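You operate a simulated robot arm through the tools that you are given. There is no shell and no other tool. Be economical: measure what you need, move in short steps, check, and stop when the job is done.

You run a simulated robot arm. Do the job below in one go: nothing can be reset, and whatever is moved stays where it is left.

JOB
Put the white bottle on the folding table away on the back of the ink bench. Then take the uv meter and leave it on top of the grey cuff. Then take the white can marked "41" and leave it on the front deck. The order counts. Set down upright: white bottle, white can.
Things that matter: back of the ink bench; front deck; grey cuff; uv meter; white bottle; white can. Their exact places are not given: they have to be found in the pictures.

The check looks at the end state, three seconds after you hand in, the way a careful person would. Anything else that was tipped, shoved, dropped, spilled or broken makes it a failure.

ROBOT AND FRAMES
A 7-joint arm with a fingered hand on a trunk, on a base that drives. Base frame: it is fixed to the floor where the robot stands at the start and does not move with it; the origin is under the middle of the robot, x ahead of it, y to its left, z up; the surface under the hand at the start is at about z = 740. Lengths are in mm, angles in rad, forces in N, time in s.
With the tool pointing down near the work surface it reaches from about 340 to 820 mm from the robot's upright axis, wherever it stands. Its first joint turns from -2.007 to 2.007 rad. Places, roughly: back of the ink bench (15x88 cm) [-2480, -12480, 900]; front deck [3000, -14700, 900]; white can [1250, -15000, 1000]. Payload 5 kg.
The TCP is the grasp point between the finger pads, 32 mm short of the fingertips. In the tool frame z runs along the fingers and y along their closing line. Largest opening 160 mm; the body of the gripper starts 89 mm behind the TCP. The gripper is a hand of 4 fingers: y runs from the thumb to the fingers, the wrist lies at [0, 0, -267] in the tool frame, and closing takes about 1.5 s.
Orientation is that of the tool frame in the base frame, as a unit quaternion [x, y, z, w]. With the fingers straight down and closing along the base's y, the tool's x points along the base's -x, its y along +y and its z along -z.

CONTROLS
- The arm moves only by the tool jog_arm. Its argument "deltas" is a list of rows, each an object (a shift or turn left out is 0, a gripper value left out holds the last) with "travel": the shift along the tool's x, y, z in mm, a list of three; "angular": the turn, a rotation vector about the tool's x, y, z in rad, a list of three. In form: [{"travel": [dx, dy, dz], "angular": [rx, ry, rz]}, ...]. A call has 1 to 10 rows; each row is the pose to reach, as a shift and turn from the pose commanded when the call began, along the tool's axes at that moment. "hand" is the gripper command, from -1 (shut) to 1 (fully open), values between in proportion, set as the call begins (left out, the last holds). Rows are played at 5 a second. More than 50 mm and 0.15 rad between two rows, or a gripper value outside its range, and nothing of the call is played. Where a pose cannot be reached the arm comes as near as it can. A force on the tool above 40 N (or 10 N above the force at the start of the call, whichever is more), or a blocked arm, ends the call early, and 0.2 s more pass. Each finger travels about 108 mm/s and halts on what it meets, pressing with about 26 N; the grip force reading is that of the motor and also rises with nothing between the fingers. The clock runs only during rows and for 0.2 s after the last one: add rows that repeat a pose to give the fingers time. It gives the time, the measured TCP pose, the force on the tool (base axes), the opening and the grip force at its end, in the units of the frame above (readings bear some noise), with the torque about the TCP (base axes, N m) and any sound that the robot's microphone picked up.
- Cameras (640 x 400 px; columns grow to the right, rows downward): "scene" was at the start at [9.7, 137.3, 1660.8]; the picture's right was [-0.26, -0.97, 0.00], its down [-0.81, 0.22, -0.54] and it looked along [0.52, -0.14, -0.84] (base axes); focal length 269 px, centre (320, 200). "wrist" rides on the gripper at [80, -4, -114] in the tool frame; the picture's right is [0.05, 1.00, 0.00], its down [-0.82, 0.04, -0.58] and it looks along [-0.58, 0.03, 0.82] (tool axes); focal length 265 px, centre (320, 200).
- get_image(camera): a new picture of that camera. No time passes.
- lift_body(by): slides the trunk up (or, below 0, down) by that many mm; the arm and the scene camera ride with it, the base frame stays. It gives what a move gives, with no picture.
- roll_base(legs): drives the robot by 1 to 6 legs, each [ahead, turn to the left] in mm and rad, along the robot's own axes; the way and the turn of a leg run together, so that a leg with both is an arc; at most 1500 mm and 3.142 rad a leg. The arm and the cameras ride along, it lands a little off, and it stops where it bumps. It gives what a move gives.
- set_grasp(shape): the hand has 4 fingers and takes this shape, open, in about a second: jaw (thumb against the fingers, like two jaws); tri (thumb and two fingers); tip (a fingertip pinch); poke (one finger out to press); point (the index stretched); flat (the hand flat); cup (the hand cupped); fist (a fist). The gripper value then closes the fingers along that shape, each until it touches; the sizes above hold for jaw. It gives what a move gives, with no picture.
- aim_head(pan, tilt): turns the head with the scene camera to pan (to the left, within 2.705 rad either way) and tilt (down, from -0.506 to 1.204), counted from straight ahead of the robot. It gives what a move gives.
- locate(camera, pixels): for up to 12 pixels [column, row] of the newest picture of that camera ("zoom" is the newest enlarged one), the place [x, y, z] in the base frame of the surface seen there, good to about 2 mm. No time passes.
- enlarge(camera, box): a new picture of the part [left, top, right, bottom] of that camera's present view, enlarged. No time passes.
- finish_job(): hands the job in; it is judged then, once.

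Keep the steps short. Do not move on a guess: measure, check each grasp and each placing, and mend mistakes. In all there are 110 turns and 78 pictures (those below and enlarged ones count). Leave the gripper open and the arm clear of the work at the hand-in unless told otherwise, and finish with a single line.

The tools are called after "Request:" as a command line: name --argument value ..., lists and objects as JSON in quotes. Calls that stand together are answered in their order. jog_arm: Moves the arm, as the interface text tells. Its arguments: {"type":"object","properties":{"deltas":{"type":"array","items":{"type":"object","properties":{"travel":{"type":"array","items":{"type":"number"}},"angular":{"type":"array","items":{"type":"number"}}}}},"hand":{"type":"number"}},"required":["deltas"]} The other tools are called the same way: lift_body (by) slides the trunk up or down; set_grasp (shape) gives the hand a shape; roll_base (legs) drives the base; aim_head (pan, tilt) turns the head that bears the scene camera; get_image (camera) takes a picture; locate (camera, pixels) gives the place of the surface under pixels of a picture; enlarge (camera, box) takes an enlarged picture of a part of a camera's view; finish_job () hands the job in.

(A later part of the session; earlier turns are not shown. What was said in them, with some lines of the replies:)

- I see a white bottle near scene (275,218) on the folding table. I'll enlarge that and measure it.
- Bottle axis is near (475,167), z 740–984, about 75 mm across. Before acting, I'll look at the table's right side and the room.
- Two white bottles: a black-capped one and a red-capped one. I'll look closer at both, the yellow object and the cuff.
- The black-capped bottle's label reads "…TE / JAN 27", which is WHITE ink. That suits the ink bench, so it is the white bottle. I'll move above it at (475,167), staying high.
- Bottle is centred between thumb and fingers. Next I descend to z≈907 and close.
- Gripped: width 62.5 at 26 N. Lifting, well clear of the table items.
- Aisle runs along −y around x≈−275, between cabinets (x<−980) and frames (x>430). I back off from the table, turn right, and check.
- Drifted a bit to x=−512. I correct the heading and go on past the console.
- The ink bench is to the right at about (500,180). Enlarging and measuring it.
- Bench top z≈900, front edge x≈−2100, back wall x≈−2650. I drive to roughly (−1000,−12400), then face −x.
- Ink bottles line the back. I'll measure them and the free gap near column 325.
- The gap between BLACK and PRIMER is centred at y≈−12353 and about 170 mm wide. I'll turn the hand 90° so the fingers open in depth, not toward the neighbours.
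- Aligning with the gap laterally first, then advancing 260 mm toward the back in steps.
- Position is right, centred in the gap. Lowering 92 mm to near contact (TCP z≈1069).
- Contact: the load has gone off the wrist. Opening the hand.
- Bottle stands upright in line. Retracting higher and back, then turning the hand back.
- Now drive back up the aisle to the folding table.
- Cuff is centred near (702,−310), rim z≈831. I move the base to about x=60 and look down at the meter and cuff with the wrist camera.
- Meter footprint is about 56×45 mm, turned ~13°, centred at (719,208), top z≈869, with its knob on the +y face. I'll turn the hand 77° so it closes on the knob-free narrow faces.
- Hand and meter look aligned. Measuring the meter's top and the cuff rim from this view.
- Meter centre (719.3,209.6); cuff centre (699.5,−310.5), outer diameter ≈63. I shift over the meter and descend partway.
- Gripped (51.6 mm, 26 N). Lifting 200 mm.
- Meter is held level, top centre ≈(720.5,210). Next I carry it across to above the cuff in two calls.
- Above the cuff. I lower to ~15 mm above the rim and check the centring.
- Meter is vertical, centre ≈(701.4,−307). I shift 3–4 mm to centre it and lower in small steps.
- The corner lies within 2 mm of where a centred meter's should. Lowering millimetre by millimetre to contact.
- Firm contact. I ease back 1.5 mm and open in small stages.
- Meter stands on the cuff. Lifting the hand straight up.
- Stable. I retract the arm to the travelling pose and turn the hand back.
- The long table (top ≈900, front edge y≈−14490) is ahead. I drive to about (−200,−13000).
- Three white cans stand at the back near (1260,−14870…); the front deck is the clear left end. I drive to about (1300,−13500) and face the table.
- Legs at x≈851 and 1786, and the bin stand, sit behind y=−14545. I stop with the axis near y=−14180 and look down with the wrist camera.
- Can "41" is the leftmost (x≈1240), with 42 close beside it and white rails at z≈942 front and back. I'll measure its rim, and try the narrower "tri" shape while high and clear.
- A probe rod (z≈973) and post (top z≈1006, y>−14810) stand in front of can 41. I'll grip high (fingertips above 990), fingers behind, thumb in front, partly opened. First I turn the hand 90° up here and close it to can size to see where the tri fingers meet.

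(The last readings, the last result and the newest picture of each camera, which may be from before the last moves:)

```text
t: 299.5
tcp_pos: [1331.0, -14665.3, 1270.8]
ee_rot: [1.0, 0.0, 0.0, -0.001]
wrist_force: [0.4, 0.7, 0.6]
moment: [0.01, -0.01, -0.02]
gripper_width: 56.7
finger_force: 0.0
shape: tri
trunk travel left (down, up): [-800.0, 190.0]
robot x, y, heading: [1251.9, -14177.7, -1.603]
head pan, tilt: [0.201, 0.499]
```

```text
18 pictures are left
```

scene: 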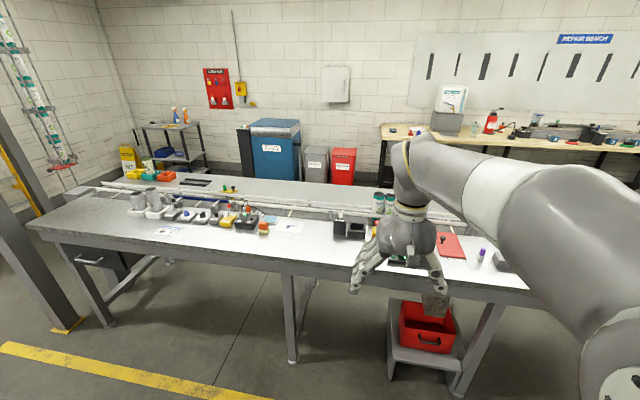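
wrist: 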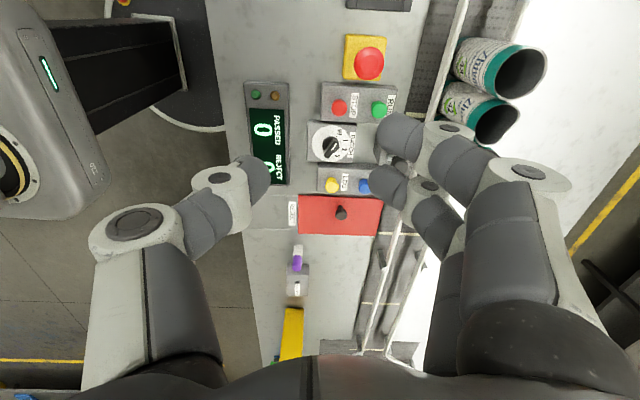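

Request:
locate --camera "wrist" --pixels '[[262, 175], [250, 165], [250, 190], [385, 120], [395, 150], [375, 180], [395, 195], [390, 135], [380, 200], [448, 128], [430, 186], [215, 177]]'

```text
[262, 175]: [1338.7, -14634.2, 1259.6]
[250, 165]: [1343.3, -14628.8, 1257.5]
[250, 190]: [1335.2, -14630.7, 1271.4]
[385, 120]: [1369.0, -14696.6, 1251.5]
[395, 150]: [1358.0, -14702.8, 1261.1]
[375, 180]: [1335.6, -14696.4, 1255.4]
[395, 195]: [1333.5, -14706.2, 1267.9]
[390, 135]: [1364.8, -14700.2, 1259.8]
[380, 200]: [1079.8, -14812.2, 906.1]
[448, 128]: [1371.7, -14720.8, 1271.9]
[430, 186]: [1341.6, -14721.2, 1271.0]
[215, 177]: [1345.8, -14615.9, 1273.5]
```

Tri fingers meet at about +28 and 0 mm in tool x, thumb near +3. So I aim the TCP at x≈1237 for can 41 (centre 1246,−14890). Moving over at height with ~100 mm opening.

Request:
jog_arm --deltas '[{"travel": [-17, 40, 0]}, {"travel": [-34, 80, 0]}, {"travel": [-51, 120, 0]}, {"travel": [-68, 160, 0]}, {"travel": [-85, 200, 0]}, {"travel": [-94, 224.7, 0]}, {"travel": [-94, 224.7, 40]}, {"travel": [-94, 224.7, 80]}, {"travel": [-94, 224.7, 120]}, {"travel": [-94, 224.7, 120]}]' --hand 0.25

Request:
get_image --camera "wrist"

```text
t: 301.7
tcp_pos: [1237.2, -14889.6, 1148.2]
ee_rot: [1.0, 0.0, 0.0, 0.0]
wrist_force: [-0.4, -0.9, -0.1]
moment: [0.0, 0.0, -0.03]
gripper_width: 99.7
finger_force: 0.1
shape: tri
trunk travel left (down, up): [-800.0, 190.0]
robot x, y, heading: [1250.6, -14179.9, -1.603]
head pan, tilt: [0.201, 0.499]
```

```text
17 pictures are left
```

wrist: 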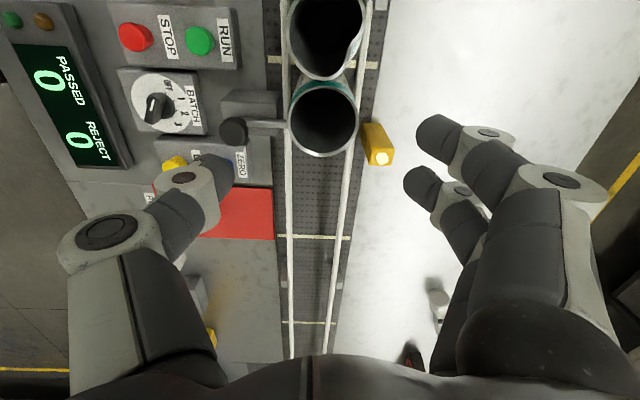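

Request:
locate --camera "wrist" --pixels '[[290, 118], [357, 118], [323, 155], [300, 146], [348, 146], [290, 65], [240, 130], [262, 125], [205, 170], [420, 180], [430, 135], [378, 140]]'

```text
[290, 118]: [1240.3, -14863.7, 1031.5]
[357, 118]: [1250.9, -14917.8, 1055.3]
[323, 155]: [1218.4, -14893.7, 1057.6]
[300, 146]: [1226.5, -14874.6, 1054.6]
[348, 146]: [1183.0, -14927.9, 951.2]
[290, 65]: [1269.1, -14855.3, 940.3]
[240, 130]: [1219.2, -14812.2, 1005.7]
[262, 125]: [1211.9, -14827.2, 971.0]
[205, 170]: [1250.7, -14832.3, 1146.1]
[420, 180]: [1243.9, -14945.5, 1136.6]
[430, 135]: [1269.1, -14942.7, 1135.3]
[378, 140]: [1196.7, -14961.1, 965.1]
```

Can centre confirmed at (1246,−14890.5) and the fingers straddle it. Descending to z≈1030, then closing.

Request:
jog_arm --deltas '[{"travel": [0, 0.5, 40]}, {"travel": [0, 0.5, 80]}, {"travel": [0, 0.5, 105]}, {"travel": [0, 0.5, 119]}, {"travel": [0, 0.5, 119]}]'

Request:
jog_arm --deltas '[{}, {}, {}, {}, {}, {}]' --hand -1

Request:
get_image --camera "wrist"

```text
t: 302.9
tcp_pos: [1238.1, -14889.6, 1031.4]
ee_rot: [1.0, 0.0, 0.001, -0.001]
wrist_force: [-0.6, -0.1, -0.1]
moment: [-0.02, 0.0, -0.01]
gripper_width: 99.7
finger_force: 0.0
shape: tri
trunk travel left (down, up): [-800.0, 190.0]
robot x, y, heading: [1249.6, -14175.9, -1.599]
head pan, tilt: [0.201, 0.499]
```

```text
t: 304.3
tcp_pos: [1237.0, -14890.0, 1032.6]
ee_rot: [1.0, 0.001, 0.0, -0.001]
wrist_force: [0.2, -0.4, -0.6]
moment: [-0.01, 0.01, 0.01]
gripper_width: 46.4
finger_force: 25.7
shape: tri
trunk travel left (down, up): [-800.0, 190.0]
robot x, y, heading: [1249.2, -14178.6, -1.602]
head pan, tilt: [0.201, 0.499]
```

```text
16 pictures are left
```

wrist: 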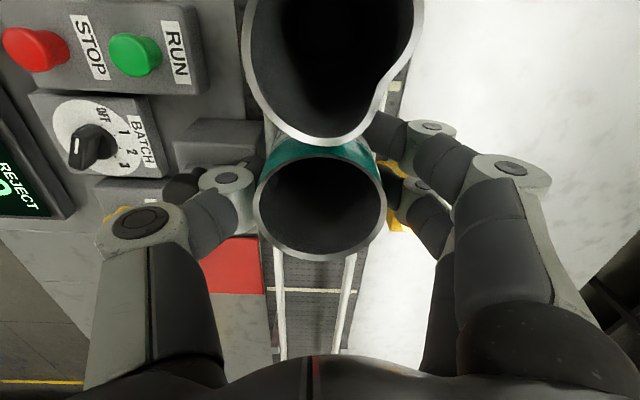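

Gripped at 46 mm, 26 N. Lifting slowly straight up and watching can 42.

Request:
jog_arm --deltas '[{"travel": [0, 0, -8]}, {"travel": [0, 0, -16]}, {"travel": [0, 0, -30]}, {"travel": [0, 0, -30]}]'

Request:
get_image --camera "wrist"

```text
t: 305.3
tcp_pos: [1238.0, -14890.4, 1061.5]
ee_rot: [1.0, 0.0, -0.001, 0.0]
wrist_force: [-0.1, -0.1, -0.3]
moment: [0.01, 0.02, 0.02]
gripper_width: 46.7
finger_force: 25.7
shape: tri
trunk travel left (down, up): [-800.0, 190.0]
robot x, y, heading: [1247.2, -14177.0, -1.601]
head pan, tilt: [0.201, 0.499]
```

```text
15 pictures are left
```

wrist: 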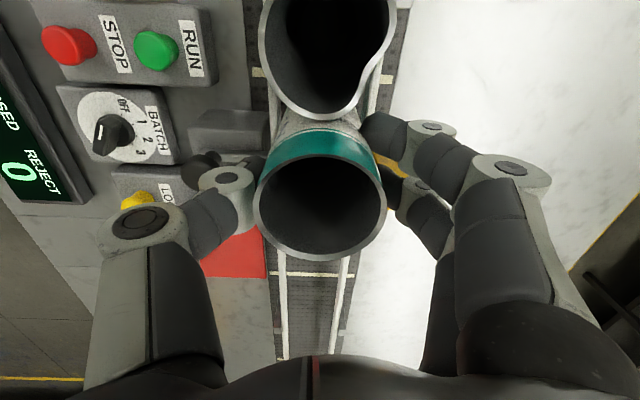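

Only can 41 rises; 42 stays. Lifting to clear height and retracting toward the robot.

Request:
jog_arm --deltas '[{"travel": [0, 0, -40]}, {"travel": [0, 0, -80]}, {"travel": [0, 0, -120]}, {"travel": [0, 0, -160]}, {"travel": [0, 0, -200]}, {"travel": [0, -45, -200]}, {"travel": [0, -90, -200]}, {"travel": [0, -135, -200]}, {"travel": [0, -180, -200]}, {"travel": [0, -220, -200]}]'

Request:
roll_base --legs '[[-600, 0]]'

Request:
aim_head --pan 0.75 --tilt 0.5

Request:
get_image --camera "scene"

```text
t: 307.5
tcp_pos: [1238.8, -14667.2, 1261.9]
ee_rot: [1.0, 0.0, 0.0, 0.0]
wrist_force: [0.6, 0.6, 0.6]
moment: [-0.03, 0.02, 0.01]
gripper_width: 46.6
finger_force: 25.9
shape: tri
trunk travel left (down, up): [-800.0, 190.0]
robot x, y, heading: [1250.9, -14177.2, -1.605]
head pan, tilt: [0.201, 0.499]
```

```text
t: 310.9
tcp_pos: [1253.0, -14083.9, 1261.7]
ee_rot: [1.0, -0.006, 0.0, -0.001]
wrist_force: [-0.1, 0.2, -1.1]
moment: [0.02, 0.0, -0.01]
gripper_width: 46.3
finger_force: 26.1
shape: tri
trunk travel left (down, up): [-800.0, 190.0]
robot x, y, heading: [1271.1, -13590.8, -1.611]
head pan, tilt: [0.201, 0.499]
```

```text
t: 311.8
tcp_pos: [1253.0, -14084.0, 1260.5]
ee_rot: [1.0, -0.005, 0.0, -0.001]
wrist_force: [0.1, 0.1, 0.0]
moment: [-0.01, 0.03, 0.03]
gripper_width: 46.5
finger_force: 26.4
shape: tri
trunk travel left (down, up): [-800.0, 190.0]
robot x, y, heading: [1273.9, -13589.3, -1.612]
head pan, tilt: [0.75, 0.499]
```

```text
14 pictures are left
```

scene: 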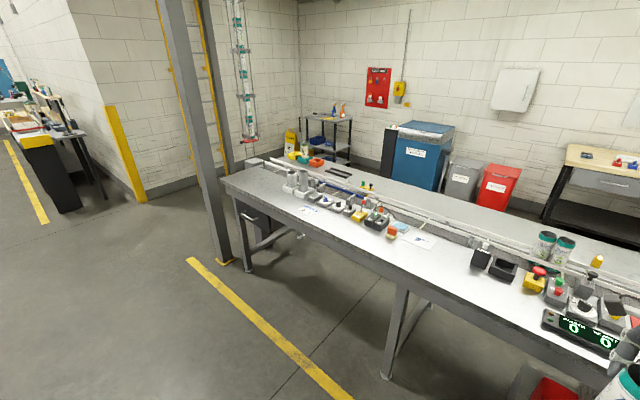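

Request:
enlarge --camera "scene" --box '[215, 155, 395, 255]'

Request:
locate --camera "scene" --pixels '[[228, 182], [250, 190], [270, 195], [275, 210], [308, 209], [260, 175], [300, 190], [247, 265], [228, 262], [330, 205], [385, 370], [290, 205]]'

```text
3.56 times, centred on (305, 205) of scene
```

zoom: 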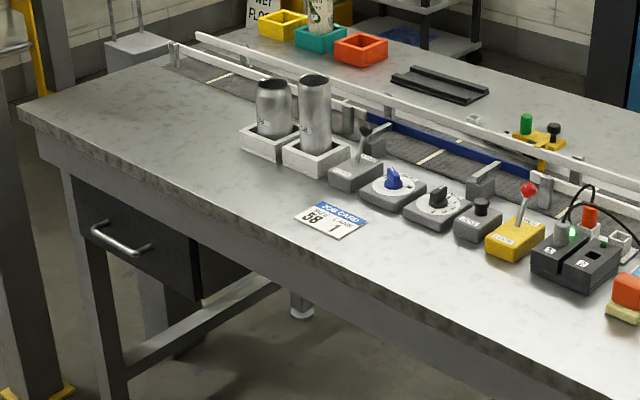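

```text
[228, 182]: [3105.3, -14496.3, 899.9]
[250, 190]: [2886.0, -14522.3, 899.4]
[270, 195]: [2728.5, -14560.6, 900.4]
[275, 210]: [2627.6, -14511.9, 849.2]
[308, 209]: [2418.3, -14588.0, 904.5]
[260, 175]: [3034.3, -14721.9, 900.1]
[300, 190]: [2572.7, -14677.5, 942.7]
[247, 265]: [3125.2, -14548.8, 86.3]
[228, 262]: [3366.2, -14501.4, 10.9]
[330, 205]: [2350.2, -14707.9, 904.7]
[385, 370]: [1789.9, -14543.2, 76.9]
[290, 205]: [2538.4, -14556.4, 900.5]
```

The front deck's clear area is around (2950,−14670). I drive along the table and face it.

Request:
roll_base --legs '[[0, 1.57], [1500, 0]]'

```text
t: 323.1
tcp_pos: [3242.8, -13646.4, 1260.6]
ee_rot: [0.714, 0.7, 0.0, -0.001]
wrist_force: [-0.1, -0.7, -0.5]
moment: [0.01, 0.01, -0.01]
gripper_width: 46.2
finger_force: 26.5
shape: tri
trunk travel left (down, up): [-800.0, 190.0]
robot x, y, heading: [2749.0, -13627.9, -0.046]
head pan, tilt: [0.75, 0.499]
```

Request:
roll_base --legs '[[205, 0], [0, -1.49]]'

Request:
aim_head --pan 0.1 --tilt 0.7

Request:
get_image --camera "scene"

```text
t: 328.4
tcp_pos: [2965.5, -14127.6, 1262.0]
ee_rot: [1.0, 0.021, 0.0, -0.001]
wrist_force: [0.5, -0.3, 0.4]
moment: [0.01, 0.01, 0.0]
gripper_width: 45.9
finger_force: 26.0
shape: tri
trunk travel left (down, up): [-800.0, 190.0]
robot x, y, heading: [2954.0, -13633.2, -1.561]
head pan, tilt: [0.75, 0.499]
```

```text
t: 329.5
tcp_pos: [2964.5, -14127.8, 1261.3]
ee_rot: [1.0, 0.021, 0.0, -0.001]
wrist_force: [0.0, -0.2, 0.1]
moment: [0.0, 0.01, 0.02]
gripper_width: 46.0
finger_force: 26.3
shape: tri
trunk travel left (down, up): [-800.0, 190.0]
robot x, y, heading: [2953.1, -13634.3, -1.561]
head pan, tilt: [0.099, 0.7]
```

```text
12 pictures are left
```

scene: 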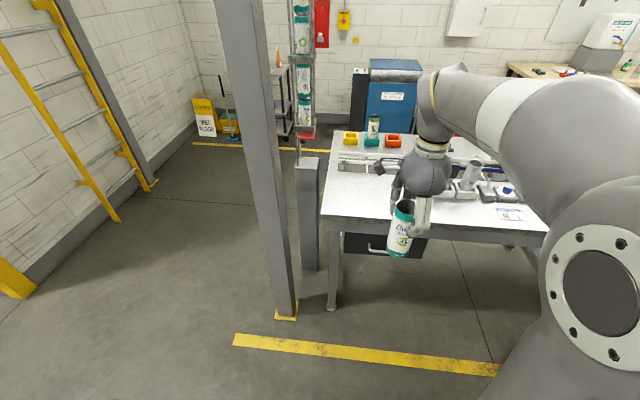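

Request:
roll_base --legs '[[535, 0]]'

Request:
get_image --camera "scene"

Request:
get_image --camera "wrist"

```text
t: 332.5
tcp_pos: [2963.5, -14657.5, 1261.3]
ee_rot: [1.0, 0.015, 0.0, -0.001]
wrist_force: [0.0, -0.6, -0.1]
moment: [0.04, 0.0, 0.0]
gripper_width: 46.0
finger_force: 26.1
shape: tri
trunk travel left (down, up): [-800.0, 190.0]
robot x, y, heading: [2961.3, -14163.9, -1.573]
head pan, tilt: [0.099, 0.7]
```

```text
11 pictures are left
```

scene: 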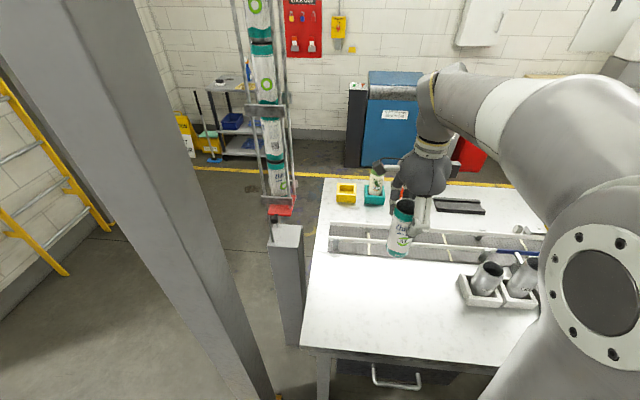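

```text
10 pictures are left
```

wrist: 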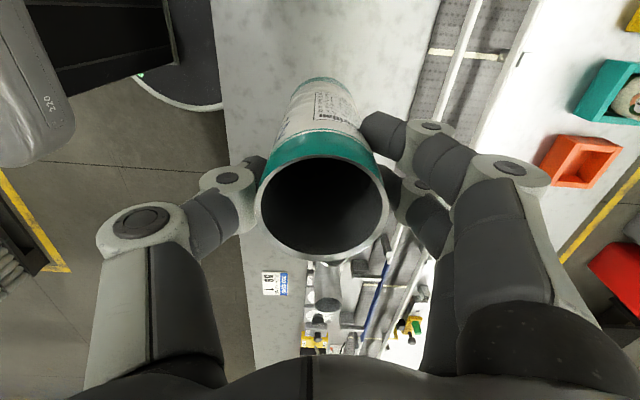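

Deck beneath is clear. Lowering 215 mm to just above the deck.

Request:
jog_arm --deltas '[{"travel": [0, 0, 45]}, {"travel": [0, 0, 90]}, {"travel": [0, 0, 135]}, {"travel": [0, 0, 175]}, {"travel": [0, 0, 205]}, {"travel": [0, 0, 219]}, {"travel": [0, 0, 219]}]'

Request:
jog_arm --deltas '[{"travel": [0, 0, 3]}, {"travel": [0, 0, 6]}, {"travel": [0, 0, 8]}, {"travel": [0, 0, 8]}]'

Request:
enlarge --camera "scene" --box '[340, 190, 480, 310]'

Request:
locate --camera "zoom" --pixels '[[240, 300], [280, 330], [300, 280], [300, 340], [300, 360], [270, 200]]'

```text
t: 334.1
tcp_pos: [2961.8, -14656.0, 1041.4]
ee_rot: [1.0, 0.016, 0.001, 0.0]
wrist_force: [0.2, -0.5, -1.0]
moment: [0.03, 0.01, 0.03]
gripper_width: 45.7
finger_force: 26.3
shape: tri
trunk travel left (down, up): [-800.0, 190.0]
robot x, y, heading: [2957.4, -14165.0, -1.569]
head pan, tilt: [0.099, 0.7]
```

```text
t: 335.1
tcp_pos: [2961.8, -14655.9, 1034.2]
ee_rot: [1.0, 0.015, 0.0, -0.001]
wrist_force: [0.6, -0.1, -0.7]
moment: [0.02, -0.01, -0.02]
gripper_width: 45.8
finger_force: 25.8
shape: tri
trunk travel left (down, up): [-800.0, 190.0]
robot x, y, heading: [2956.9, -14163.0, -1.57]
head pan, tilt: [0.099, 0.7]
```

```text
3.33 times, centred on (410, 250) of scene
```

zoom: 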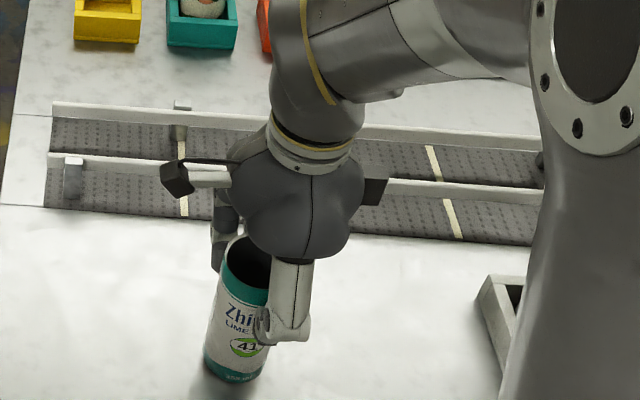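

```text
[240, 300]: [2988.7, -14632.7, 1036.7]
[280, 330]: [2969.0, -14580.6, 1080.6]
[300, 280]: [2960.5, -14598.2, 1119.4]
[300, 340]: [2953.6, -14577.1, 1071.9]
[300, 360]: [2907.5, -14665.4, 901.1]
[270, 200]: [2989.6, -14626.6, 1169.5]
```

Still a few mm up. I step down 1–2 mm at a time to contact.

Request:
jog_arm --deltas '[{"travel": [0, 0, 1]}, {"travel": [0, 0, 2]}, {"travel": [0, 0, 2]}]'

Request:
jog_arm --deltas '[{"travel": [0, 0, 1]}, {"travel": [0, 0, 2]}, {"travel": [0, 0, 2]}]'

```text
t: 335.9
tcp_pos: [2962.1, -14655.8, 1031.9]
ee_rot: [1.0, 0.015, 0.0, 0.001]
wrist_force: [-1.0, -0.1, 0.8]
moment: [0.03, 0.01, -0.02]
gripper_width: 45.7
finger_force: 26.0
shape: tri
trunk travel left (down, up): [-800.0, 190.0]
robot x, y, heading: [2961.5, -14164.7, -1.571]
head pan, tilt: [0.099, 0.7]
```

```text
t: 336.7
tcp_pos: [2962.4, -14656.8, 1030.0]
ee_rot: [1.0, 0.015, 0.0, 0.001]
wrist_force: [-2.9, 0.5, 14.1]
moment: [0.03, -0.08, -0.01]
gripper_width: 45.8
finger_force: 26.0
shape: tri
trunk travel left (down, up): [-800.0, 190.0]
robot x, y, heading: [2960.3, -14162.9, -1.568]
head pan, tilt: [0.099, 0.7]
```

Contact (14 N). Easing 1.5 mm, opening in stages, then lifting away.

Request:
jog_arm --deltas '[{"travel": [0, 0, -1.5]}, {"travel": [0, 0, -1.5]}]'

Request:
jog_arm --deltas '[{}, {}, {}]' --hand -0.25

Request:
jog_arm --deltas '[{}, {}, {}, {}]' --hand 0.5

Request:
jog_arm --deltas '[{"travel": [0, 0, -30]}, {"travel": [0, 0, -70]}, {"travel": [0, 0, -110]}, {"travel": [0, 0, -150]}, {"travel": [0, 0, -190]}, {"travel": [0, 0, -230]}, {"travel": [0, 0, -230]}]'

Request:
get_image --camera "wrist"

```text
t: 337.3
tcp_pos: [2963.7, -14656.1, 1031.4]
ee_rot: [1.0, 0.015, 0.0, 0.0]
wrist_force: [-0.1, -1.3, 2.4]
moment: [-0.08, -0.05, -0.03]
gripper_width: 46.0
finger_force: 25.4
shape: tri
trunk travel left (down, up): [-800.0, 190.0]
robot x, y, heading: [2958.0, -14168.6, -1.565]
head pan, tilt: [0.099, 0.7]
```

```text
t: 338.1
tcp_pos: [2963.3, -14656.4, 1032.1]
ee_rot: [1.0, 0.015, 0.0, -0.001]
wrist_force: [0.1, -0.5, 0.8]
moment: [0.02, 0.03, 0.01]
gripper_width: 59.3
finger_force: 0.0
shape: tri
trunk travel left (down, up): [-800.0, 190.0]
robot x, y, heading: [2962.6, -14163.1, -1.57]
head pan, tilt: [0.099, 0.7]
```

```text
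t: 339.1
tcp_pos: [2964.8, -14657.3, 1031.9]
ee_rot: [1.0, 0.016, 0.0, -0.001]
wrist_force: [-0.2, 0.0, 0.3]
moment: [-0.02, 0.0, 0.0]
gripper_width: 119.5
finger_force: 0.1
shape: tri
trunk travel left (down, up): [-800.0, 190.0]
robot x, y, heading: [2956.3, -14165.1, -1.57]
head pan, tilt: [0.099, 0.7]
```

```text
t: 340.7
tcp_pos: [2965.0, -14657.6, 1262.7]
ee_rot: [1.0, 0.015, 0.001, -0.001]
wrist_force: [-0.2, -0.8, 0.0]
moment: [-0.01, -0.03, 0.01]
gripper_width: 119.8
finger_force: 0.1
shape: tri
trunk travel left (down, up): [-800.0, 190.0]
robot x, y, heading: [2959.3, -14164.6, -1.571]
head pan, tilt: [0.099, 0.7]
```

```text
8 pictures are left
```

wrist: 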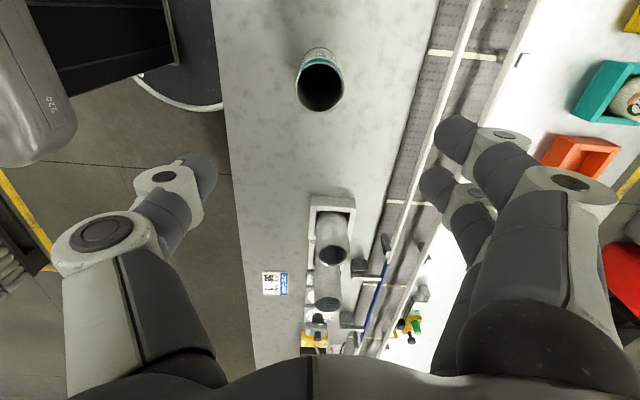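

The can stands upright on the front deck. I back the robot away, open the hand, and look at cans 42 and 43 and the deck once more.

Request:
roll_base --legs '[[-600, 0]]'

Request:
set_grasp --shape "jaw"

Request:
jog_arm --deltas '[{}, {}, {}]' --hand 1

Request:
aim_head --pan -0.5 --tilt 0.45

Request:
get_image --camera "scene"

Request:
aim_head --pan 0.15 --tilt 0.6

Request:
get_image --camera "scene"

```text
t: 344.2
tcp_pos: [2964.6, -14044.7, 1263.4]
ee_rot: [1.0, 0.02, -0.001, 0.0]
wrist_force: [0.5, -0.1, -0.2]
moment: [-0.03, 0.01, 0.01]
gripper_width: 119.9
finger_force: 0.0
shape: tri
trunk travel left (down, up): [-800.0, 190.0]
robot x, y, heading: [2954.9, -13551.5, -1.566]
head pan, tilt: [0.099, 0.7]
```

```text
t: 345.1
tcp_pos: [2964.9, -14043.8, 1263.0]
ee_rot: [1.0, 0.021, 0.0, -0.001]
wrist_force: [0.1, -0.5, 0.5]
moment: [0.01, 0.0, -0.01]
gripper_width: 159.9
finger_force: 0.1
shape: jaw
trunk travel left (down, up): [-800.0, 190.0]
robot x, y, heading: [2958.6, -13550.9, -1.556]
head pan, tilt: [0.099, 0.7]
```

```text
t: 345.9
tcp_pos: [2964.6, -14044.5, 1263.6]
ee_rot: [1.0, 0.021, 0.001, -0.001]
wrist_force: [-0.2, 0.5, -0.9]
moment: [0.01, 0.0, 0.01]
gripper_width: 160.0
finger_force: 0.1
shape: jaw
trunk travel left (down, up): [-800.0, 190.0]
robot x, y, heading: [2958.4, -13550.9, -1.563]
head pan, tilt: [0.099, 0.7]
```

```text
t: 346.9
tcp_pos: [2964.5, -14044.9, 1262.8]
ee_rot: [1.0, 0.02, 0.0, -0.001]
wrist_force: [-0.5, -0.2, -0.3]
moment: [0.03, 0.01, 0.01]
gripper_width: 159.7
finger_force: 0.1
shape: jaw
trunk travel left (down, up): [-800.0, 190.0]
robot x, y, heading: [2954.2, -13549.4, -1.56]
head pan, tilt: [-0.499, 0.45]
```

```text
7 pictures are left
```

scene: 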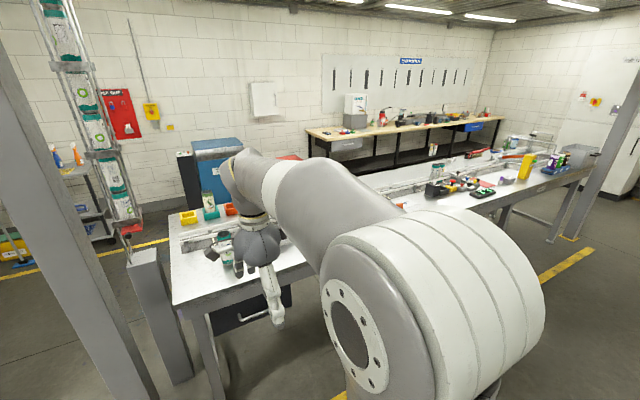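

```text
t: 347.9
tcp_pos: [2966.1, -14044.3, 1262.5]
ee_rot: [1.0, 0.02, 0.0, -0.001]
wrist_force: [-0.6, 0.4, -0.1]
moment: [-0.01, 0.01, -0.02]
gripper_width: 160.1
finger_force: 0.1
shape: jaw
trunk travel left (down, up): [-800.0, 190.0]
robot x, y, heading: [2955.6, -13553.0, -1.562]
head pan, tilt: [0.15, 0.6]
```

```text
6 pictures are left
```

scene: 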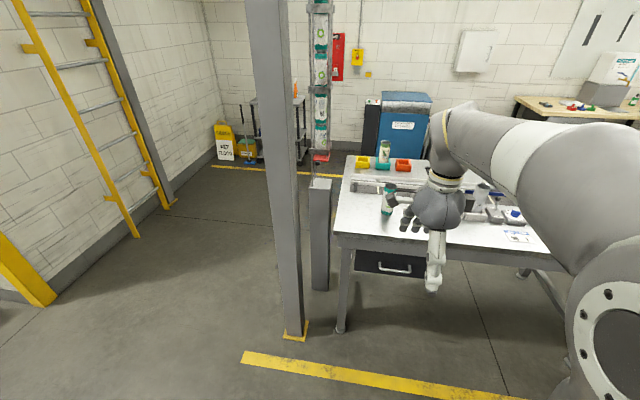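

The can stands upright on the front deck, cans 42 and 43 look untouched, and the hand is open and clear, so I'm handing in.

Request:
finish_job

```text
The job is handed in.
```

The white bottle stands upright on the back of the ink bench, the UV meter is on top of the grey cuff, and white can 41 stands upright on the front deck, done in that order and handed in.
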